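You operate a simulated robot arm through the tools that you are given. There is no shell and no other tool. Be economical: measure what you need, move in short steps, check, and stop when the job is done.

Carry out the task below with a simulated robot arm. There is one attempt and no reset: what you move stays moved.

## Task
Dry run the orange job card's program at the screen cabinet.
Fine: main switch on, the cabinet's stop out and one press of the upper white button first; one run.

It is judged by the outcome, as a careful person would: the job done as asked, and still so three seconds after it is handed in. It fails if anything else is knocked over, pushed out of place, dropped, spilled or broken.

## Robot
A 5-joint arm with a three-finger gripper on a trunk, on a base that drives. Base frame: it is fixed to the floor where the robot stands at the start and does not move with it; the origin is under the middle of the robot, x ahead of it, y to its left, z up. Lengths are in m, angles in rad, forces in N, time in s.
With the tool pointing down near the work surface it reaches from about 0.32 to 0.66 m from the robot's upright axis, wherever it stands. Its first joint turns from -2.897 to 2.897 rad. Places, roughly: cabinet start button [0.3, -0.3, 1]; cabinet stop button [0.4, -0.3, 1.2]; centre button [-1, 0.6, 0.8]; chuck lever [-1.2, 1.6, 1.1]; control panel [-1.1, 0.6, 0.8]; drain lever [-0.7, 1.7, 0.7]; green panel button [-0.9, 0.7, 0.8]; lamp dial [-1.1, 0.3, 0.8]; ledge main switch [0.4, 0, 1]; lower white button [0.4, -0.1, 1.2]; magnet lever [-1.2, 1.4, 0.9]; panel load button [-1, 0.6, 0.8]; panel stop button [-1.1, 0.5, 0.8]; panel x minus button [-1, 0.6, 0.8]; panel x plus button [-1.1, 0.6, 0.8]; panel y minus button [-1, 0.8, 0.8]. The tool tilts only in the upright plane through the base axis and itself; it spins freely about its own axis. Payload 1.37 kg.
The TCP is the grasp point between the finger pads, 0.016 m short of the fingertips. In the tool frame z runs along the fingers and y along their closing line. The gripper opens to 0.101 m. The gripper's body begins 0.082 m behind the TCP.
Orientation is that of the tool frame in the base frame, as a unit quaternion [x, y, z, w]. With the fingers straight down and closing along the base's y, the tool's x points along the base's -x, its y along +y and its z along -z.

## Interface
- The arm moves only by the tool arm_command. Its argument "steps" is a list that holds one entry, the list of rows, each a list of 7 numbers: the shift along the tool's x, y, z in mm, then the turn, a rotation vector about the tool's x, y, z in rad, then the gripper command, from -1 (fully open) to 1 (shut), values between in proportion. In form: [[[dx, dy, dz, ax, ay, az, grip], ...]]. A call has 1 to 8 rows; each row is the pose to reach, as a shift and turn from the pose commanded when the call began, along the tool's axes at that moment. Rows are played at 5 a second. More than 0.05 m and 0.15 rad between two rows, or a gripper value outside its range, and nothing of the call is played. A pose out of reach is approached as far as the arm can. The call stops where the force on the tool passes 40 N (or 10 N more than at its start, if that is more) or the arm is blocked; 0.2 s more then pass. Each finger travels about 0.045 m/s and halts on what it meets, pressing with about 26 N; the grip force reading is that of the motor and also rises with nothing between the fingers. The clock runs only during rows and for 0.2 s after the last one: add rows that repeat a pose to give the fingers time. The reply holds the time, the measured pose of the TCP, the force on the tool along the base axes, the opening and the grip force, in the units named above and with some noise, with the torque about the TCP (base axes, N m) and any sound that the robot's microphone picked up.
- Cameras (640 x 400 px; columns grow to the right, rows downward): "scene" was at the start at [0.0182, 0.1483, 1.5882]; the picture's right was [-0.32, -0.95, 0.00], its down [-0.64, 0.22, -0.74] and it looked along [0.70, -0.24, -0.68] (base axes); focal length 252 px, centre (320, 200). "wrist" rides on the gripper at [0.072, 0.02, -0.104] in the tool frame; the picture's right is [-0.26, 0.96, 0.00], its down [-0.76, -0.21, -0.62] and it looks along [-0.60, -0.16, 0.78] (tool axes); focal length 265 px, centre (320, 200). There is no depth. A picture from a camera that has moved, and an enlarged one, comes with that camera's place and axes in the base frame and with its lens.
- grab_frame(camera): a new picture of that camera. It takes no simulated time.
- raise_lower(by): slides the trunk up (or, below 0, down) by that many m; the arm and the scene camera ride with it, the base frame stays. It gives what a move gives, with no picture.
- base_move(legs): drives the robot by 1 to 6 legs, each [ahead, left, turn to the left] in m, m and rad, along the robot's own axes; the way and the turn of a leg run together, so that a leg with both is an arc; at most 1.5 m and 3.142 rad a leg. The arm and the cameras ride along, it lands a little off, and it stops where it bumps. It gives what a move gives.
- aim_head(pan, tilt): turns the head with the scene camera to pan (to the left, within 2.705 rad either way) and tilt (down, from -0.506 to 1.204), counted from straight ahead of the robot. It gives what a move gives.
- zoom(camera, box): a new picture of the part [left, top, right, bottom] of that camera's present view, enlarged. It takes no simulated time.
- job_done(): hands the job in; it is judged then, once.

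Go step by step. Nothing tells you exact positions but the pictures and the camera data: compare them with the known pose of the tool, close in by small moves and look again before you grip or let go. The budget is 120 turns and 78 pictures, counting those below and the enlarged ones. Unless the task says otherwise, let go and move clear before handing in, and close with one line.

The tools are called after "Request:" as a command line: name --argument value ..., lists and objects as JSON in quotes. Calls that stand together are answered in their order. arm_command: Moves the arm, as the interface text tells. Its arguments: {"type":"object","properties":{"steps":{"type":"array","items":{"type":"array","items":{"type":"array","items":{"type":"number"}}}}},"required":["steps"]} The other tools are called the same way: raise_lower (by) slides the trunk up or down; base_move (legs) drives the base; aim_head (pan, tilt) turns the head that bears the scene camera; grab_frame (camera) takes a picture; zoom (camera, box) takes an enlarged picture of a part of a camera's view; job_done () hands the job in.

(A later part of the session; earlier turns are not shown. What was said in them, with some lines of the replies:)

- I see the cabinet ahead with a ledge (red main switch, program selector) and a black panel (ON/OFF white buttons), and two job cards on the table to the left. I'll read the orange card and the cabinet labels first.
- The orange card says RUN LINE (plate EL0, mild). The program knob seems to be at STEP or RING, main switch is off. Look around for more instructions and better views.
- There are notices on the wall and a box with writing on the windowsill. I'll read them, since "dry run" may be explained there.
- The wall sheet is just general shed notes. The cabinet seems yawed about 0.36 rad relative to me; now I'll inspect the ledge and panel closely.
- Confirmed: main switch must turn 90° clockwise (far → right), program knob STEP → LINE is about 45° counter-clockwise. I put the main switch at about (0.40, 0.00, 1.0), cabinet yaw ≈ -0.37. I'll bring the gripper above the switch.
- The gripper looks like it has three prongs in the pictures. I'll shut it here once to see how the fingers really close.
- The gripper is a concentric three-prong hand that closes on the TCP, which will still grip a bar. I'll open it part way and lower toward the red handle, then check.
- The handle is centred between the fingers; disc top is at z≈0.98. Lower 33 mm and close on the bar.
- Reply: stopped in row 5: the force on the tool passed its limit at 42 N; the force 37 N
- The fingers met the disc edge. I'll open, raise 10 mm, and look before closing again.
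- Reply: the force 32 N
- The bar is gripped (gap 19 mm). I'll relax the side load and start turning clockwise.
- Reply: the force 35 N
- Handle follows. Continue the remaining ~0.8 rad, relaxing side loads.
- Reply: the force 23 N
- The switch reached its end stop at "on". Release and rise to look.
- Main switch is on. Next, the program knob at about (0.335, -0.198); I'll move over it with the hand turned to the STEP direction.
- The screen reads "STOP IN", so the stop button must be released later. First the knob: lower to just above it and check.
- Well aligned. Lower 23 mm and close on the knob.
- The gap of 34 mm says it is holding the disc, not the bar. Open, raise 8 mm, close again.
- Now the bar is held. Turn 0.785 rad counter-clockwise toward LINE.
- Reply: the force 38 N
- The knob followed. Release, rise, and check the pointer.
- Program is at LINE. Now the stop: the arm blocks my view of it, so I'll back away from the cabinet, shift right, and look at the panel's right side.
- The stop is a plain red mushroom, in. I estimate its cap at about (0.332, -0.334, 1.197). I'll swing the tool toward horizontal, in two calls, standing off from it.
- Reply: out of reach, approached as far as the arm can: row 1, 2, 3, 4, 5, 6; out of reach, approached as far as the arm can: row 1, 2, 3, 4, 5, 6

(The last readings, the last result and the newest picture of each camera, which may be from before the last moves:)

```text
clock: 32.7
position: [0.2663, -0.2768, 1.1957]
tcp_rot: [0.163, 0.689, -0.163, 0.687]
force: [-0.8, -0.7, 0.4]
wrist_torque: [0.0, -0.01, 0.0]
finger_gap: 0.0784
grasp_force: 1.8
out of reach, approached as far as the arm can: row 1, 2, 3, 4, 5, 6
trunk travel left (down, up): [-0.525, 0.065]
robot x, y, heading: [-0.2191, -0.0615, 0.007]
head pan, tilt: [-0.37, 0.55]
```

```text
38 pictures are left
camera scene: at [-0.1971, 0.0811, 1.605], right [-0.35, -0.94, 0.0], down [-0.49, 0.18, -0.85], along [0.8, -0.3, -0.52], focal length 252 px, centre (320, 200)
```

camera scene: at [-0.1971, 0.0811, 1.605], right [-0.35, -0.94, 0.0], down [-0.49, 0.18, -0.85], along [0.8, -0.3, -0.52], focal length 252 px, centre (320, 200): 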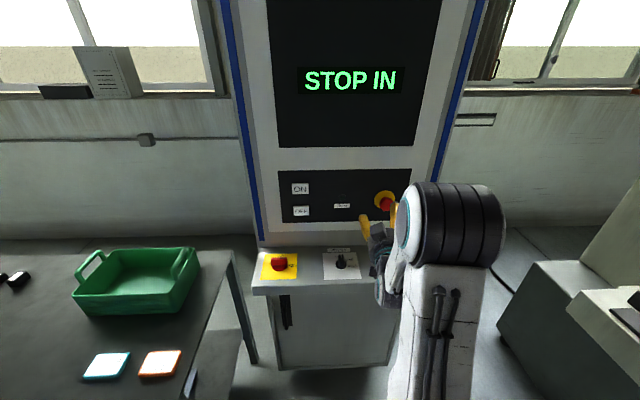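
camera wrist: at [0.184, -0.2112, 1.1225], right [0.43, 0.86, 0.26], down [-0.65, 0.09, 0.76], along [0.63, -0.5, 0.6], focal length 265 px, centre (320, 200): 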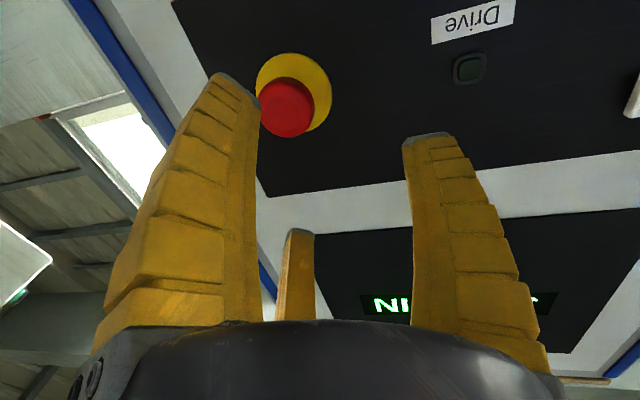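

From both cameras the stop axis is at z≈1.184 with cap front at about (0.347, -0.337). I'll make a small correcting move and see how the commanded pose responds.

Request:
arm_command --steps '[[[6, -8, 10, 0.015, 0, 0, -0.4], [12, -17, 20, 0.029, 0, 0, -0.4], [12, -17, 20, 0.029, 0, 0, -0.4]]]'

```text
clock: 33.5
position: [0.2783, -0.2953, 1.1843]
tcp_rot: [0.172, 0.686, -0.172, 0.686]
force: [-0.1, -0.4, 0.4]
wrist_torque: [0.01, 0.04, 0.0]
finger_gap: 0.0735
grasp_force: 1.9
out of reach, approached as far as the arm can: row 1, 2, 3
trunk travel left (down, up): [-0.525, 0.065]
robot x, y, heading: [-0.2191, -0.062, 0.008]
head pan, tilt: [-0.37, 0.55]
```

Request:
arm_command --steps '[[[0, -6, 10, 0.012, 0, 0, -0.4], [0, -7, 20, 0.012, 0, 0, -0.4]]]'

Request:
grab_frame --camera "wrist"

```text
clock: 34.1
position: [0.2952, -0.3107, 1.183]
tcp_rot: [0.176, 0.686, -0.176, 0.684]
force: [-0.4, -0.2, -0.6]
wrist_torque: [0.02, -0.03, 0.01]
finger_gap: 0.0737
grasp_force: 1.8
trunk travel left (down, up): [-0.525, 0.065]
robot x, y, heading: [-0.2192, -0.0608, 0.01]
head pan, tilt: [-0.37, 0.55]
```

```text
37 pictures are left
camera wrist: at [0.2142, -0.2427, 1.1113], right [0.47, 0.85, 0.26], down [-0.64, 0.12, 0.76], along [0.61, -0.52, 0.6], focal length 265 px, centre (320, 200)
```

wrist: 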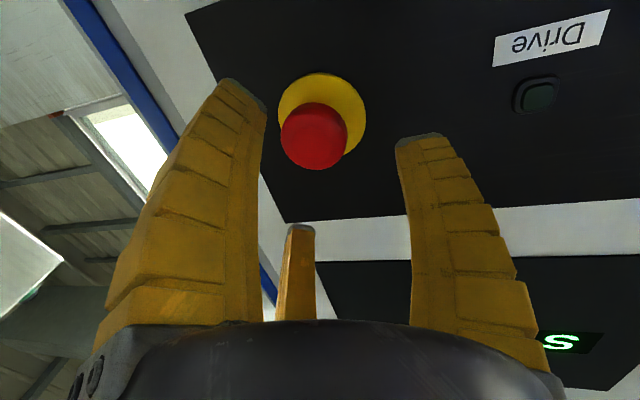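

Centred on the mushroom. Advance 58 mm to surround the cap, then close.

Request:
arm_command --steps '[[[0, -1, 20, 0, 0, 0, -0.4], [0, -1, 40, 0, 0, 0, -0.4], [0, -1, 52, 0, 0, 0, -0.4], [0, -1, 58, 0, 0, 0, -0.4], [0, -1, 58, 0, 0, 0, 0.1], [0, -1, 58, 0, 0, 0, 0.5], [0, -1, 58, 0, 0, 0, 1], [0, -1, 58, 0, 0, 0, 1]]]'

Request:
grab_frame --camera "wrist"

```text
clock: 35.9
position: [0.3433, -0.3394, 1.1848]
tcp_rot: [0.177, 0.686, -0.176, 0.684]
force: [-8.4, -4.3, 1.4]
wrist_torque: [0.0, -0.01, -0.13]
finger_gap: 0.0374
grasp_force: 26.0
trunk travel left (down, up): [-0.525, 0.065]
robot x, y, heading: [-0.2229, -0.0616, 0.012]
head pan, tilt: [-0.37, 0.55]
```

```text
36 pictures are left
camera wrist: at [0.2627, -0.2714, 1.1126], right [0.47, 0.84, 0.26], down [-0.64, 0.12, 0.76], along [0.61, -0.52, 0.6], focal length 265 px, centre (320, 200)
```

wrist: 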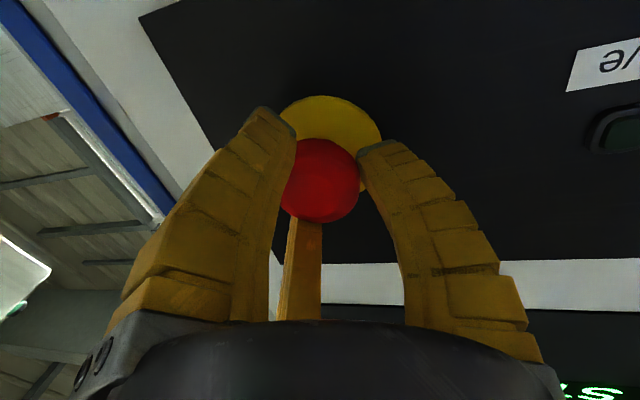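

Gripped. Pull straight back gently and see whether it comes out.

Request:
arm_command --steps '[[[0, 0, -4, 0, 0, 0, 1], [0, 0, -8, 0, 0, 0, 1], [0, 0, -12, 0, 0, 0, 1], [0, 0, -12, 0, 0, 0, 1]]]'

Request:
grab_frame --camera "scene"

```text
clock: 36.9
position: [0.335, -0.3366, 1.1848]
tcp_rot: [0.176, 0.684, -0.176, 0.686]
force: [1.2, -19.0, 10.8]
wrist_torque: [-0.16, 0.08, -0.19]
finger_gap: 0.0359
grasp_force: 28.3
trunk travel left (down, up): [-0.525, 0.065]
robot x, y, heading: [-0.2191, -0.0614, 0.003]
head pan, tilt: [-0.37, 0.55]
```

```text
35 pictures are left
camera scene: at [-0.1989, 0.0779, 1.6054], right [-0.35, -0.94, 0.0], down [-0.49, 0.19, -0.85], along [0.8, -0.3, -0.52], focal length 252 px, centre (320, 200)
```

scene: 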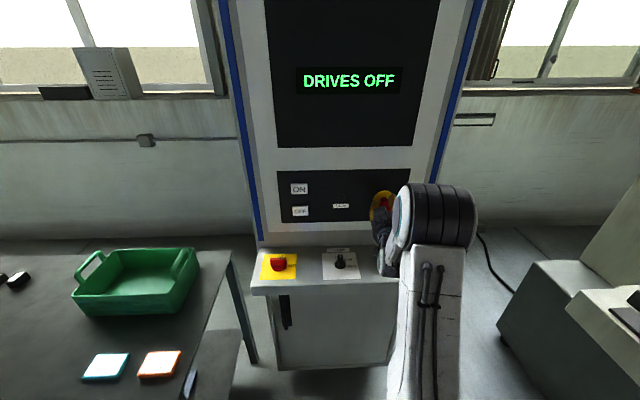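

The screen now says "DRIVES OFF" — the stop is out. Let go without pushing it back in, retreat, and then shift the base left toward the ON button.

Request:
arm_command --steps '[[[0, 0, 0, 0, 0, 0, 0.4], [0, 0, 0, 0, 0, 0, 0], [0, 0, 0, 0, 0, 0, -0.4], [0, 0, 0, 0, 0, 0, -0.5], [0, 0, -20, 0, 0, 0, -0.5], [0, 0, -55, 0, 0, 0, -0.5], [0, 0, -80, 0, 0, 0, 0]]]'

Request:
base_move --legs '[[0.065, 0.168, 0]]'

Request:
arm_command --steps '[[[0, 0, 0, 0, 0, 0, 0.6], [-15, 0, 0, 0, 0, 0, 1], [-30, 0, 0, 0, 0, 0, 1], [-45, 0, 0, 0, 0, 0, 1]]]'

Request:
grab_frame --camera "wrist"

Request:
grab_frame --camera "scene"

```text
clock: 38.5
position: [0.2638, -0.2945, 1.1829]
tcp_rot: [0.176, 0.685, -0.176, 0.684]
force: [-0.2, -0.2, 0.2]
wrist_torque: [0.0, -0.01, 0.01]
finger_gap: 0.0539
grasp_force: 3.2
trunk travel left (down, up): [-0.525, 0.065]
robot x, y, heading: [-0.2189, -0.0605, 0.01]
head pan, tilt: [-0.37, 0.55]
```

```text
clock: 40.0
position: [0.3274, -0.1306, 1.1832]
tcp_rot: [0.179, 0.684, -0.179, 0.684]
force: [0.3, 0.6, -0.2]
wrist_torque: [0.04, -0.03, -0.03]
finger_gap: 0.0545
grasp_force: 2.4
trunk travel left (down, up): [-0.525, 0.065]
robot x, y, heading: [-0.1558, 0.1025, 0.002]
head pan, tilt: [-0.37, 0.55]
```

```text
clock: 41.0
position: [0.3274, -0.1309, 1.2275]
tcp_rot: [0.179, 0.684, -0.179, 0.684]
force: [0.3, 0.2, 0.4]
wrist_torque: [0.03, -0.01, 0.0]
finger_gap: 0.0
grasp_force: 22.9
trunk travel left (down, up): [-0.525, 0.065]
robot x, y, heading: [-0.1519, 0.1075, 0.004]
head pan, tilt: [-0.37, 0.55]
```

```text
34 pictures are left
camera wrist: at [0.2476, -0.0638, 1.1555], right [0.47, 0.84, 0.26], down [-0.64, 0.12, 0.76], along [0.6, -0.53, 0.6], focal length 265 px, centre (320, 200)
```

wrist: 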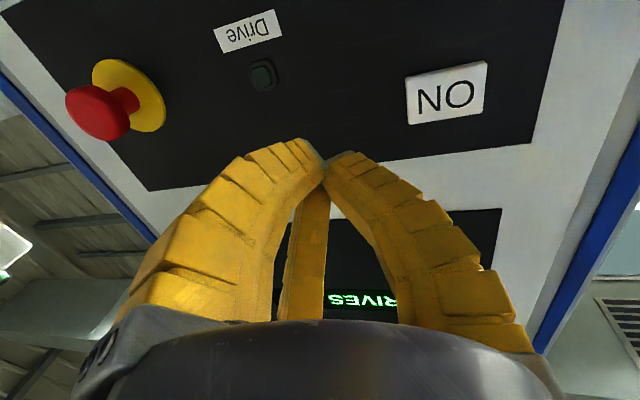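

```text
33 pictures are left
camera scene: at [-0.1332, 0.2477, 1.6049], right [-0.36, -0.93, 0.0], down [-0.49, 0.19, -0.85], along [0.8, -0.31, -0.52], focal length 252 px, centre (320, 200)
```

scene: 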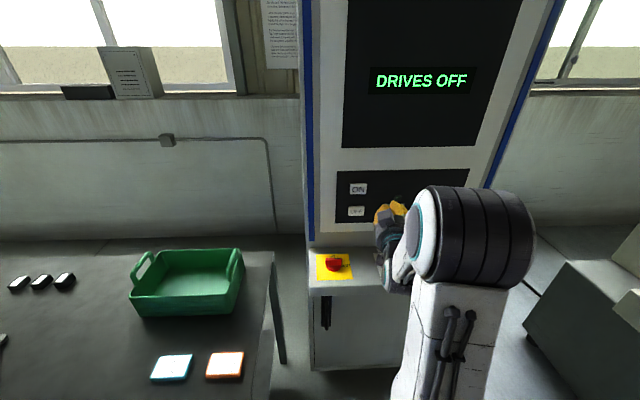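

The stop stays out, screen "DRIVES OFF". ON button is at about (0.455, -0.099, 1.235). I'll bring the closed fingers in front of it, normal to the panel.

Request:
arm_command --steps '[[[-2, 20, 8, -0.035, 0, 0, 1], [-4, 41, 16, -0.07, 0, 0, 1], [-6, 62, 26, -0.106, 0, 0, 1], [-8, 82, 38, -0.142, 0, 0, 1]]]'

Request:
grab_frame --camera "wrist"

Request:
zoom --camera "scene" --box '[320, 150, 440, 240]'

```text
clock: 42.0
position: [0.4034, -0.0812, 1.2349]
tcp_rot: [0.126, 0.697, -0.126, 0.695]
force: [-0.4, 0.1, 0.2]
wrist_torque: [-0.04, 0.0, 0.01]
finger_gap: 0.0
grasp_force: 25.6
trunk travel left (down, up): [-0.525, 0.065]
robot x, y, heading: [-0.1542, 0.106, 0.005]
head pan, tilt: [-0.37, 0.55]
```

```text
32 pictures are left
camera wrist: at [0.3137, -0.0266, 1.1626], right [0.34, 0.9, 0.26], down [-0.65, 0.02, 0.76], along [0.68, -0.43, 0.6], focal length 265 px, centre (320, 200)
```

wrist: 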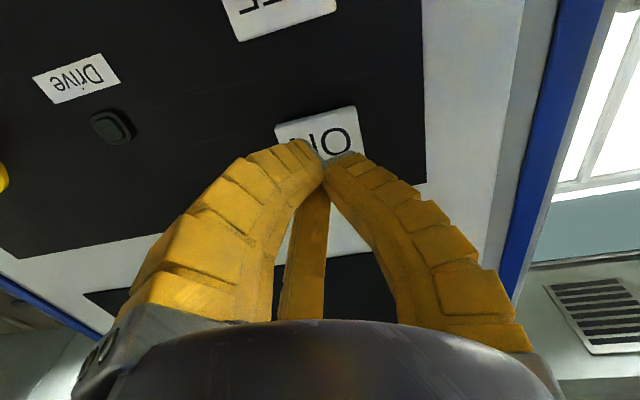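

```text
4.44 times, centred on (380, 195) of scene
camera zoom: at [-0.1324, 0.2477, 1.6049], right [-0.36, -0.93, 0.0], down [-0.49, 0.19, -0.85], along [0.8, -0.31, -0.52], focal length 1121 px, centre (53, 222)
```

zoom: 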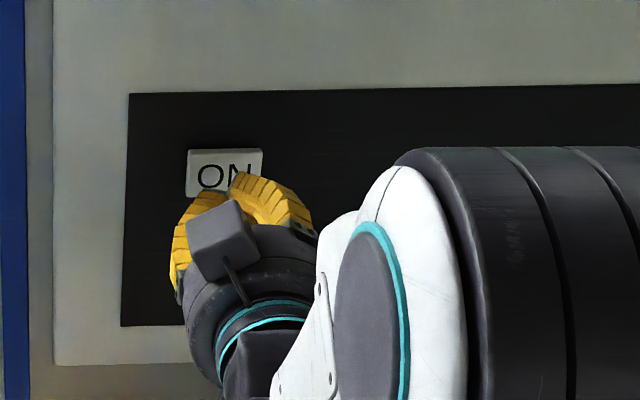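

Aligned with ON. Advance steadily and stop on contact.

Request:
arm_command --steps '[[[0, 0, 12, 0, 0, 0, 1], [0, 0, 22, 0, 0, 0, 1], [0, 0, 30, 0, 0, 0, 1], [0, 0, 34, 0, 0, 0, 1], [0, 0, 37, 0, 0, 0, 1], [0, 0, 40, 0, 0, 0, 1]]]'

Request:
zoom --camera "scene" --box '[320, 50, 500, 240]'

```text
clock: 43.4
position: [0.4369, -0.0948, 1.2354]
tcp_rot: [0.127, 0.696, -0.127, 0.695]
force: [-7.1, 2.0, -0.7]
wrist_torque: [-0.01, 0.02, 0.04]
finger_gap: 0.0059
grasp_force: 27.3
trunk travel left (down, up): [-0.525, 0.065]
robot x, y, heading: [-0.1537, 0.1072, 0.002]
head pan, tilt: [-0.37, 0.55]
heard: click
```

```text
2.11 times, centred on (410, 145) of scene
camera zoom: at [-0.1345, 0.2479, 1.6049], right [-0.36, -0.93, 0.0], down [-0.49, 0.19, -0.85], along [0.8, -0.31, -0.52], focal length 531 px, centre (130, 316)
```

zoom: 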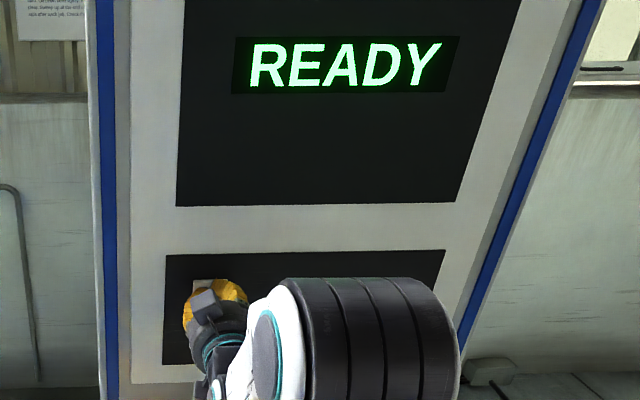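

"READY" after one click. Retreat straight back and swing the tool down again for the START button.

Request:
arm_command --steps '[[[0, 0, -20, 0, 0, 0, 1], [0, 0, -50, 0, 0, 0, 1], [0, 0, -90, 0, 0, 0, 1], [0, 0, -90, 0, 0.14, 0, 1], [0, 0, -90, 0, 0.28, 0, 1], [0, 0, -90, 0, 0.42, 0, 1], [0, 0, -90, 0, 0.56, 0, 1], [0, 0, -90, 0, 0.7, 0, 1]]]'

Request:
arm_command --steps '[[[0, 0, 0, 0, 0.145, 0, 1], [0, 0, 0, 0, 0.29, 0, 1], [0, 0, 0, 0, 0.435, 0, 1], [0, 0, 0, 0, 0.58, 0, 1], [0, 0, 0, 0, 0.725, 0, 1], [0, 0, 0, 0, 0.87, 0, 1]]]'

Request:
zoom --camera "scene" --box '[320, 50, 500, 240]'

```text
clock: 45.2
position: [0.3537, -0.0626, 1.2355]
tcp_rot: [0.164, 0.892, -0.073, 0.415]
force: [1.5, 0.1, 0.1]
wrist_torque: [0.01, -0.01, -0.01]
finger_gap: 0.0
grasp_force: 28.0
trunk travel left (down, up): [-0.525, 0.065]
robot x, y, heading: [-0.1563, 0.1066, 0.002]
head pan, tilt: [-0.37, 0.55]
```

```text
clock: 46.6
position: [0.354, -0.0595, 1.2347]
tcp_rot: [0.182, 0.983, 0.0, -0.003]
force: [0.8, -0.1, 0.3]
wrist_torque: [-0.01, 0.0, -0.01]
finger_gap: 0.0
grasp_force: 28.6
trunk travel left (down, up): [-0.525, 0.065]
robot x, y, heading: [-0.1536, 0.11, 0.002]
head pan, tilt: [-0.37, 0.55]
```

```text
2.11 times, centred on (410, 145) of scene
camera zoom: at [-0.1313, 0.247, 1.605], right [-0.36, -0.93, 0.0], down [-0.49, 0.19, -0.85], along [0.8, -0.3, -0.52], focal length 531 px, centre (130, 316)
```

zoom: 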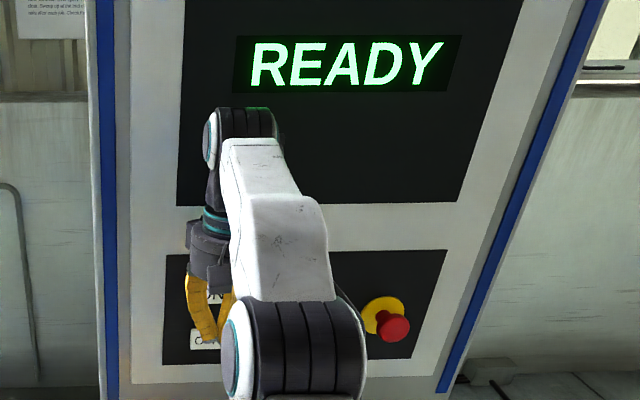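

Still READY. Drive right along the cabinet so that START is in front of the hand.

Request:
base_move --legs '[[-0.126, -0.241, 0]]'

Request:
grab_frame --camera "wrist"

Request:
aim_head --pan -0.37 --tilt 0.65

Request:
grab_frame --camera "scene"

```text
clock: 48.5
position: [0.2279, -0.2996, 1.236]
tcp_rot: [0.184, 0.983, 0.0, -0.001]
force: [-0.4, 0.2, 0.0]
wrist_torque: [0.01, -0.03, 0.06]
finger_gap: 0.0
grasp_force: 28.0
trunk travel left (down, up): [-0.525, 0.065]
robot x, y, heading: [-0.2782, -0.1328, -0.005]
head pan, tilt: [-0.37, 0.55]
```

```text
28 pictures are left
camera wrist: at [0.1695, -0.2558, 1.3404], right [0.6, 0.8, 0.0], down [0.63, -0.47, 0.62], along [0.5, -0.37, -0.79], focal length 265 px, centre (320, 200)
```

wrist: 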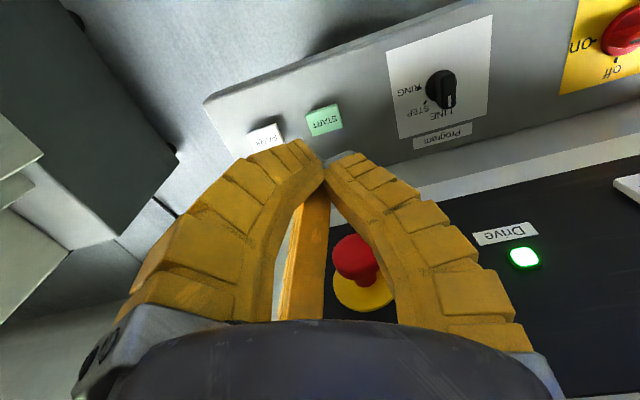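

```text
clock: 49.2
position: [0.2283, -0.2991, 1.2364]
tcp_rot: [0.185, 0.983, 0.0, -0.001]
force: [-0.2, -0.5, 0.4]
wrist_torque: [-0.04, -0.02, -0.03]
finger_gap: 0.0
grasp_force: 28.4
trunk travel left (down, up): [-0.525, 0.065]
robot x, y, heading: [-0.2801, -0.1365, -0.004]
head pan, tilt: [-0.37, 0.649]
```

```text
27 pictures are left
camera scene: at [-0.2601, 0.0106, 1.5962], right [-0.36, -0.93, 0.0], down [-0.56, 0.22, -0.8], along [0.74, -0.29, -0.6], focal length 252 px, centre (320, 200)
```

scene: 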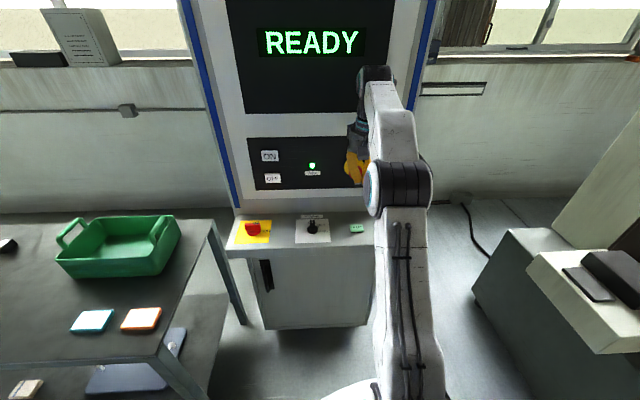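

The drive lamp is lit and START is at about (0.283, -0.335, 0.99). The protruding stop is right above it, so I'll lean the tool back (tilt 0.6 rad) and approach from the robot side.

Request:
arm_command --steps '[[[0, 0, 0, 0, -0.15, 0, 1], [0, 0, 10, 0, -0.3, 0, 1], [0, -2, 30, 0, -0.45, 0, 1], [0, -5, 60, 0, -0.6, 0, 1], [-15, -8, 90, 0, -0.6, 0, 1], [-35, -11, 115, 0, -0.6, 0, 1], [-53, -14, 136, 0, -0.6, 0, 1]]]'

Request:
grab_frame --camera "wrist"

Request:
zoom --camera "scene" --box '[290, 100, 430, 260]'

```text
clock: 50.8
position: [0.2735, -0.3311, 1.098]
tcp_rot: [0.178, 0.939, -0.057, 0.289]
force: [-0.7, 0.1, 1.3]
wrist_torque: [-0.01, 0.01, 0.02]
finger_gap: 0.0
grasp_force: 27.6
trunk travel left (down, up): [-0.525, 0.065]
robot x, y, heading: [-0.2837, -0.1358, 0.003]
head pan, tilt: [-0.37, 0.649]
```

```text
26 pictures are left
camera wrist: at [0.1716, -0.2686, 1.1444], right [0.56, 0.82, 0.14], down [0.18, -0.29, 0.94], along [0.81, -0.5, -0.31], focal length 265 px, centre (320, 200)
```

wrist: 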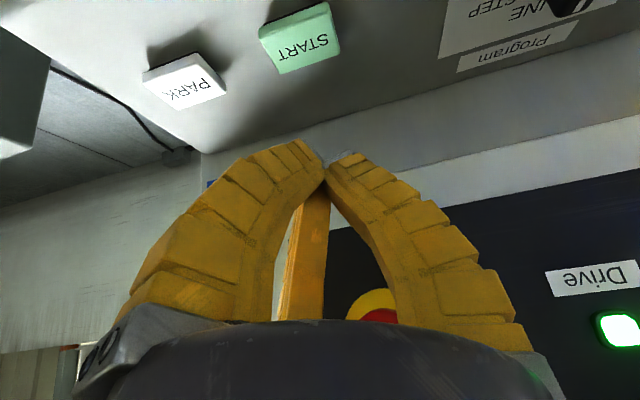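

```text
2.50 times, centred on (360, 180) of scene
camera zoom: at [-0.2594, 0.0103, 1.5962], right [-0.36, -0.93, 0.0], down [-0.56, 0.22, -0.8], along [0.74, -0.29, -0.6], focal length 630 px, centre (220, 250)
```

zoom: 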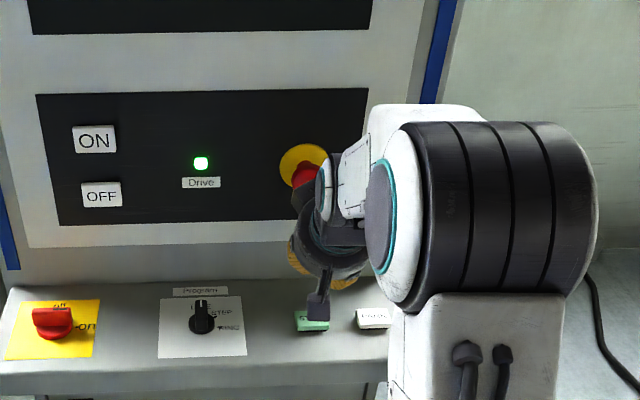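

Fingertip is directly above START with the body clear of the stop. Press straight down in decreasing steps.

Request:
arm_command --steps '[[[14, 0, 20.7, 0, 0, 0, 1], [28, 0, 41.4, 0, 0, 0, 1], [39.4, 0, 57.9, 0, 0, 0, 1], [45, 0, 66.2, 0, 0, 0, 1], [47.9, 0, 70.3, 0, 0, 0, 1], [50.1, 0, 73.6, 0, 0, 0, 1], [52.4, 0, 76.9, 0, 0, 0, 1]]]'

Request:
grab_frame --camera "scene"

```text
clock: 52.4
position: [0.2742, -0.3308, 1.0126]
tcp_rot: [0.177, 0.937, -0.058, 0.296]
force: [-0.9, 0.8, 31.5]
wrist_torque: [-0.26, 0.34, -0.09]
finger_gap: 0.0003
grasp_force: 27.9
trunk travel left (down, up): [-0.525, 0.065]
robot x, y, heading: [-0.28, -0.1315, 0.001]
head pan, tilt: [-0.37, 0.649]
heard: click
```

```text
24 pictures are left
camera scene: at [-0.2636, 0.012, 1.5966], right [-0.36, -0.93, 0.0], down [-0.56, 0.22, -0.8], along [0.74, -0.29, -0.6], focal length 252 px, centre (320, 200)
```

scene: 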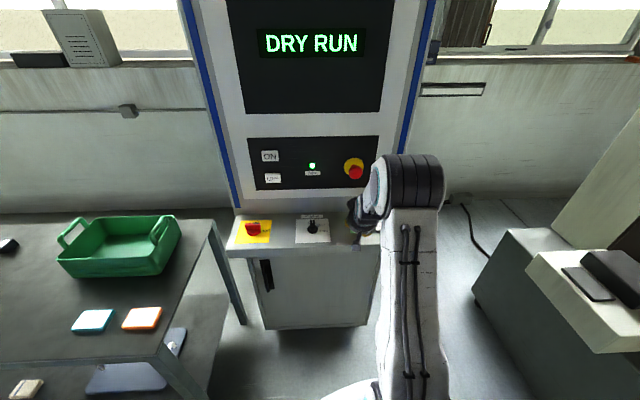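

The screen shows "DRY RUN". Lift off straight up, back away, and watch the run end.

Request:
arm_command --steps '[[[-11.3, 0, -16.5, 0, 0, 0, 1], [-28, 0, -41.4, 0, 0, 0, 1], [-45, 0, -66, 0, 0, 0, 1], [-40, 0, -90, 0, 0, 0, 1], [-30, 0, -120, 0, 0, 0, 0.5], [-30, 0, -120, 0, 0, 0, 0.5], [-30, 0, -120, 0, 0, 0, 0.5]]]'

Request:
grab_frame --camera "scene"

```text
clock: 54.0
position: [0.2317, -0.3153, 1.1261]
tcp_rot: [0.177, 0.939, -0.057, 0.29]
force: [0.5, 0.5, 0.4]
wrist_torque: [0.0, 0.01, 0.0]
finger_gap: 0.0303
grasp_force: 3.4
trunk travel left (down, up): [-0.525, 0.065]
robot x, y, heading: [-0.278, -0.1355, 0.005]
head pan, tilt: [-0.37, 0.649]
```

```text
23 pictures are left
camera scene: at [-0.2602, 0.0106, 1.5962], right [-0.36, -0.93, 0.0], down [-0.56, 0.22, -0.8], along [0.74, -0.29, -0.6], focal length 252 px, centre (320, 200)
```

scene: 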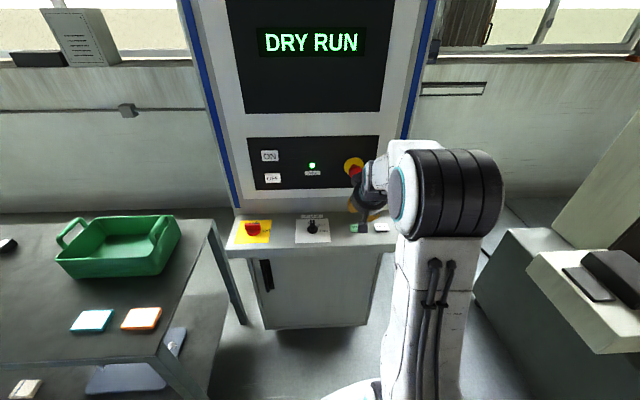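

Run in progress. Back off a bit and wait for it to finish.

Request:
base_move --legs '[[-0.1, 0.038, 0]]'

Request:
arm_command --steps '[[[0, 0, 0, 0, 0, 0, 0.5], [0, 0, 0, 0, 0, 0, 0.5], [0, 0, 0, 0, 0, 0, 0.5], [0, 0, 0, 0, 0, 0, 0.5], [0, 0, 0, 0, 0, 0, 0.5], [0, 0, 0, 0, 0, 0, 0.5], [0, 0, 0, 0, 0, 0, 0.5], [0, 0, 0, 0, 0, 0, 0.5]]]'

Request:
arm_command --steps '[[[0, 0, 0, 0, 0, 0, 0.5], [0, 0, 0, 0, 0, 0, 0.5], [0, 0, 0, 0, 0, 0, 0.5], [0, 0, 0, 0, 0, 0, 0.5], [0, 0, 0, 0, 0, 0, 0.5], [0, 0, 0, 0, 0, 0, 0.5], [0, 0, 0, 0, 0, 0, 0.5], [0, 0, 0, 0, 0, 0, 0.5]]]'

Request:
grab_frame --camera "scene"

```text
clock: 55.2
position: [0.1316, -0.2757, 1.1253]
tcp_rot: [0.177, 0.938, -0.059, 0.291]
force: [-0.7, 0.6, 1.1]
wrist_torque: [-0.03, -0.03, -0.01]
finger_gap: 0.0304
grasp_force: 3.6
trunk travel left (down, up): [-0.525, 0.065]
robot x, y, heading: [-0.3793, -0.095, 0.003]
head pan, tilt: [-0.37, 0.649]
```

```text
clock: 57.0
position: [0.1329, -0.2762, 1.1243]
tcp_rot: [0.176, 0.939, -0.057, 0.291]
force: [0.0, -0.1, 0.2]
wrist_torque: [0.01, 0.0, 0.03]
finger_gap: 0.0302
grasp_force: 3.7
trunk travel left (down, up): [-0.525, 0.065]
robot x, y, heading: [-0.3788, -0.0918, 0.005]
head pan, tilt: [-0.37, 0.649]
```

```text
clock: 58.8
position: [0.1331, -0.2747, 1.1243]
tcp_rot: [0.176, 0.939, -0.057, 0.29]
force: [-0.3, -0.5, -0.1]
wrist_torque: [0.04, -0.02, 0.05]
finger_gap: 0.0304
grasp_force: 4.1
trunk travel left (down, up): [-0.525, 0.065]
robot x, y, heading: [-0.3801, -0.095, 0.001]
head pan, tilt: [-0.37, 0.649]
```

```text
22 pictures are left
camera scene: at [-0.3606, 0.0491, 1.5962], right [-0.36, -0.93, 0.0], down [-0.56, 0.22, -0.8], along [0.74, -0.29, -0.6], focal length 252 px, centre (320, 200)
```

scene: 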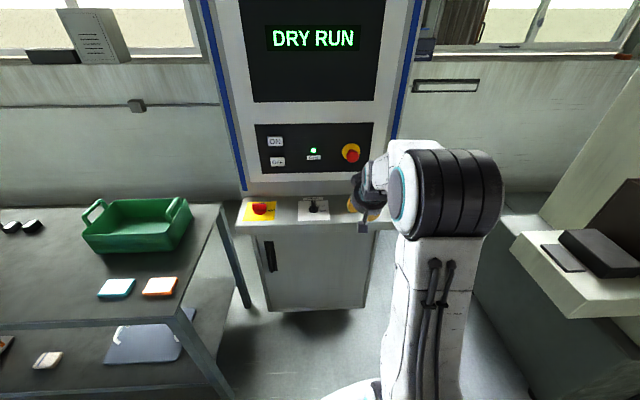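

Still "DRY RUN"; wait some more.

Request:
arm_command --steps '[[[0, 0, 0, 0, 0, 0, 0.5], [0, 0, 0, 0, 0, 0, 0.5], [0, 0, 0, 0, 0, 0, 0.5], [0, 0, 0, 0, 0, 0, 0.5], [0, 0, 0, 0, 0, 0, 0.5], [0, 0, 0, 0, 0, 0, 0.5], [0, 0, 0, 0, 0, 0, 0.5], [0, 0, 0, 0, 0, 0, 0.5]]]'

Request:
arm_command --steps '[[[0, 0, 0, 0, 0, 0, 0.5], [0, 0, 0, 0, 0, 0, 0.5], [0, 0, 0, 0, 0, 0, 0.5], [0, 0, 0, 0, 0, 0, 0.5], [0, 0, 0, 0, 0, 0, 0.5], [0, 0, 0, 0, 0, 0, 0.5], [0, 0, 0, 0, 0, 0, 0.5], [0, 0, 0, 0, 0, 0, 0.5]]]'

Request:
arm_command --steps '[[[0, 0, 0, 0, 0, 0, 0.5], [0, 0, 0, 0, 0, 0, 0.5], [0, 0, 0, 0, 0, 0, 0.5], [0, 0, 0, 0, 0, 0, 0.5], [0, 0, 0, 0, 0, 0, 0.5], [0, 0, 0, 0, 0, 0, 0.5], [0, 0, 0, 0, 0, 0, 0.5], [0, 0, 0, 0, 0, 0, 0.5]]]'

Request:
grab_frame --camera "scene"

Request:
zoom --camera "scene" --box '[235, 185, 345, 235]'

```text
clock: 60.6
position: [0.1324, -0.2746, 1.1248]
tcp_rot: [0.176, 0.939, -0.057, 0.289]
force: [-0.2, -0.1, 0.1]
wrist_torque: [-0.02, -0.02, 0.0]
finger_gap: 0.0303
grasp_force: 3.7
trunk travel left (down, up): [-0.525, 0.065]
robot x, y, heading: [-0.3794, -0.0941, 0.008]
head pan, tilt: [-0.37, 0.649]
```

```text
clock: 62.4
position: [0.1311, -0.2753, 1.1249]
tcp_rot: [0.176, 0.939, -0.057, 0.29]
force: [-0.1, 0.3, -0.1]
wrist_torque: [0.02, 0.0, -0.03]
finger_gap: 0.0304
grasp_force: 3.8
trunk travel left (down, up): [-0.525, 0.065]
robot x, y, heading: [-0.3816, -0.0917, 0.005]
head pan, tilt: [-0.37, 0.649]
```

```text
clock: 64.2
position: [0.1339, -0.2754, 1.1251]
tcp_rot: [0.177, 0.939, -0.058, 0.288]
force: [0.9, -1.1, 0.1]
wrist_torque: [0.0, 0.02, -0.01]
finger_gap: 0.0305
grasp_force: 4.2
trunk travel left (down, up): [-0.525, 0.065]
robot x, y, heading: [-0.3793, -0.0937, -0.0]
head pan, tilt: [-0.37, 0.649]
```

```text
21 pictures are left
camera scene: at [-0.3606, 0.0492, 1.5962], right [-0.36, -0.93, 0.0], down [-0.56, 0.22, -0.8], along [0.74, -0.29, -0.6], focal length 252 px, centre (320, 200)
```

scene: 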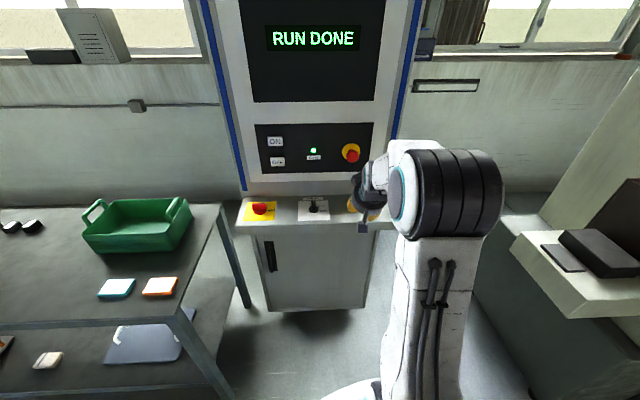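

```text
5.82 times, centred on (290, 210) of scene
camera zoom: at [-0.3606, 0.0492, 1.5962], right [-0.36, -0.93, 0.0], down [-0.56, 0.22, -0.8], along [0.74, -0.29, -0.6], focal length 1467 px, centre (494, 142)
```

zoom: 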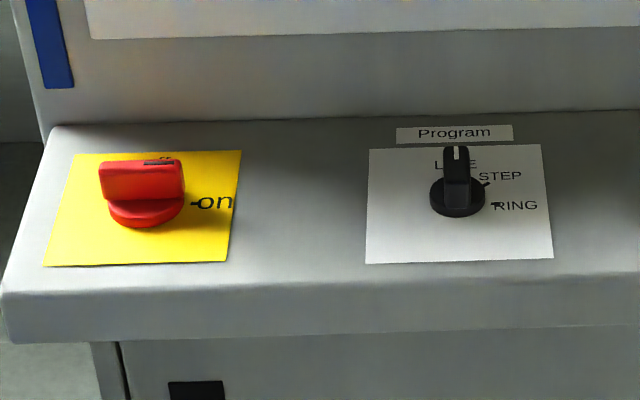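

The screen reads "RUN DONE" with the knob at LINE, the main switch on and the stop out. The hand is clear, so I'm handing in.

Request:
job_done

```text
The job is handed in.
```

The orange card's LINE program was dry run once at the screen cabinet, which now shows "RUN DONE". The main switch was turned on, the stop pulled out and the upper white ON button pressed once before the run.
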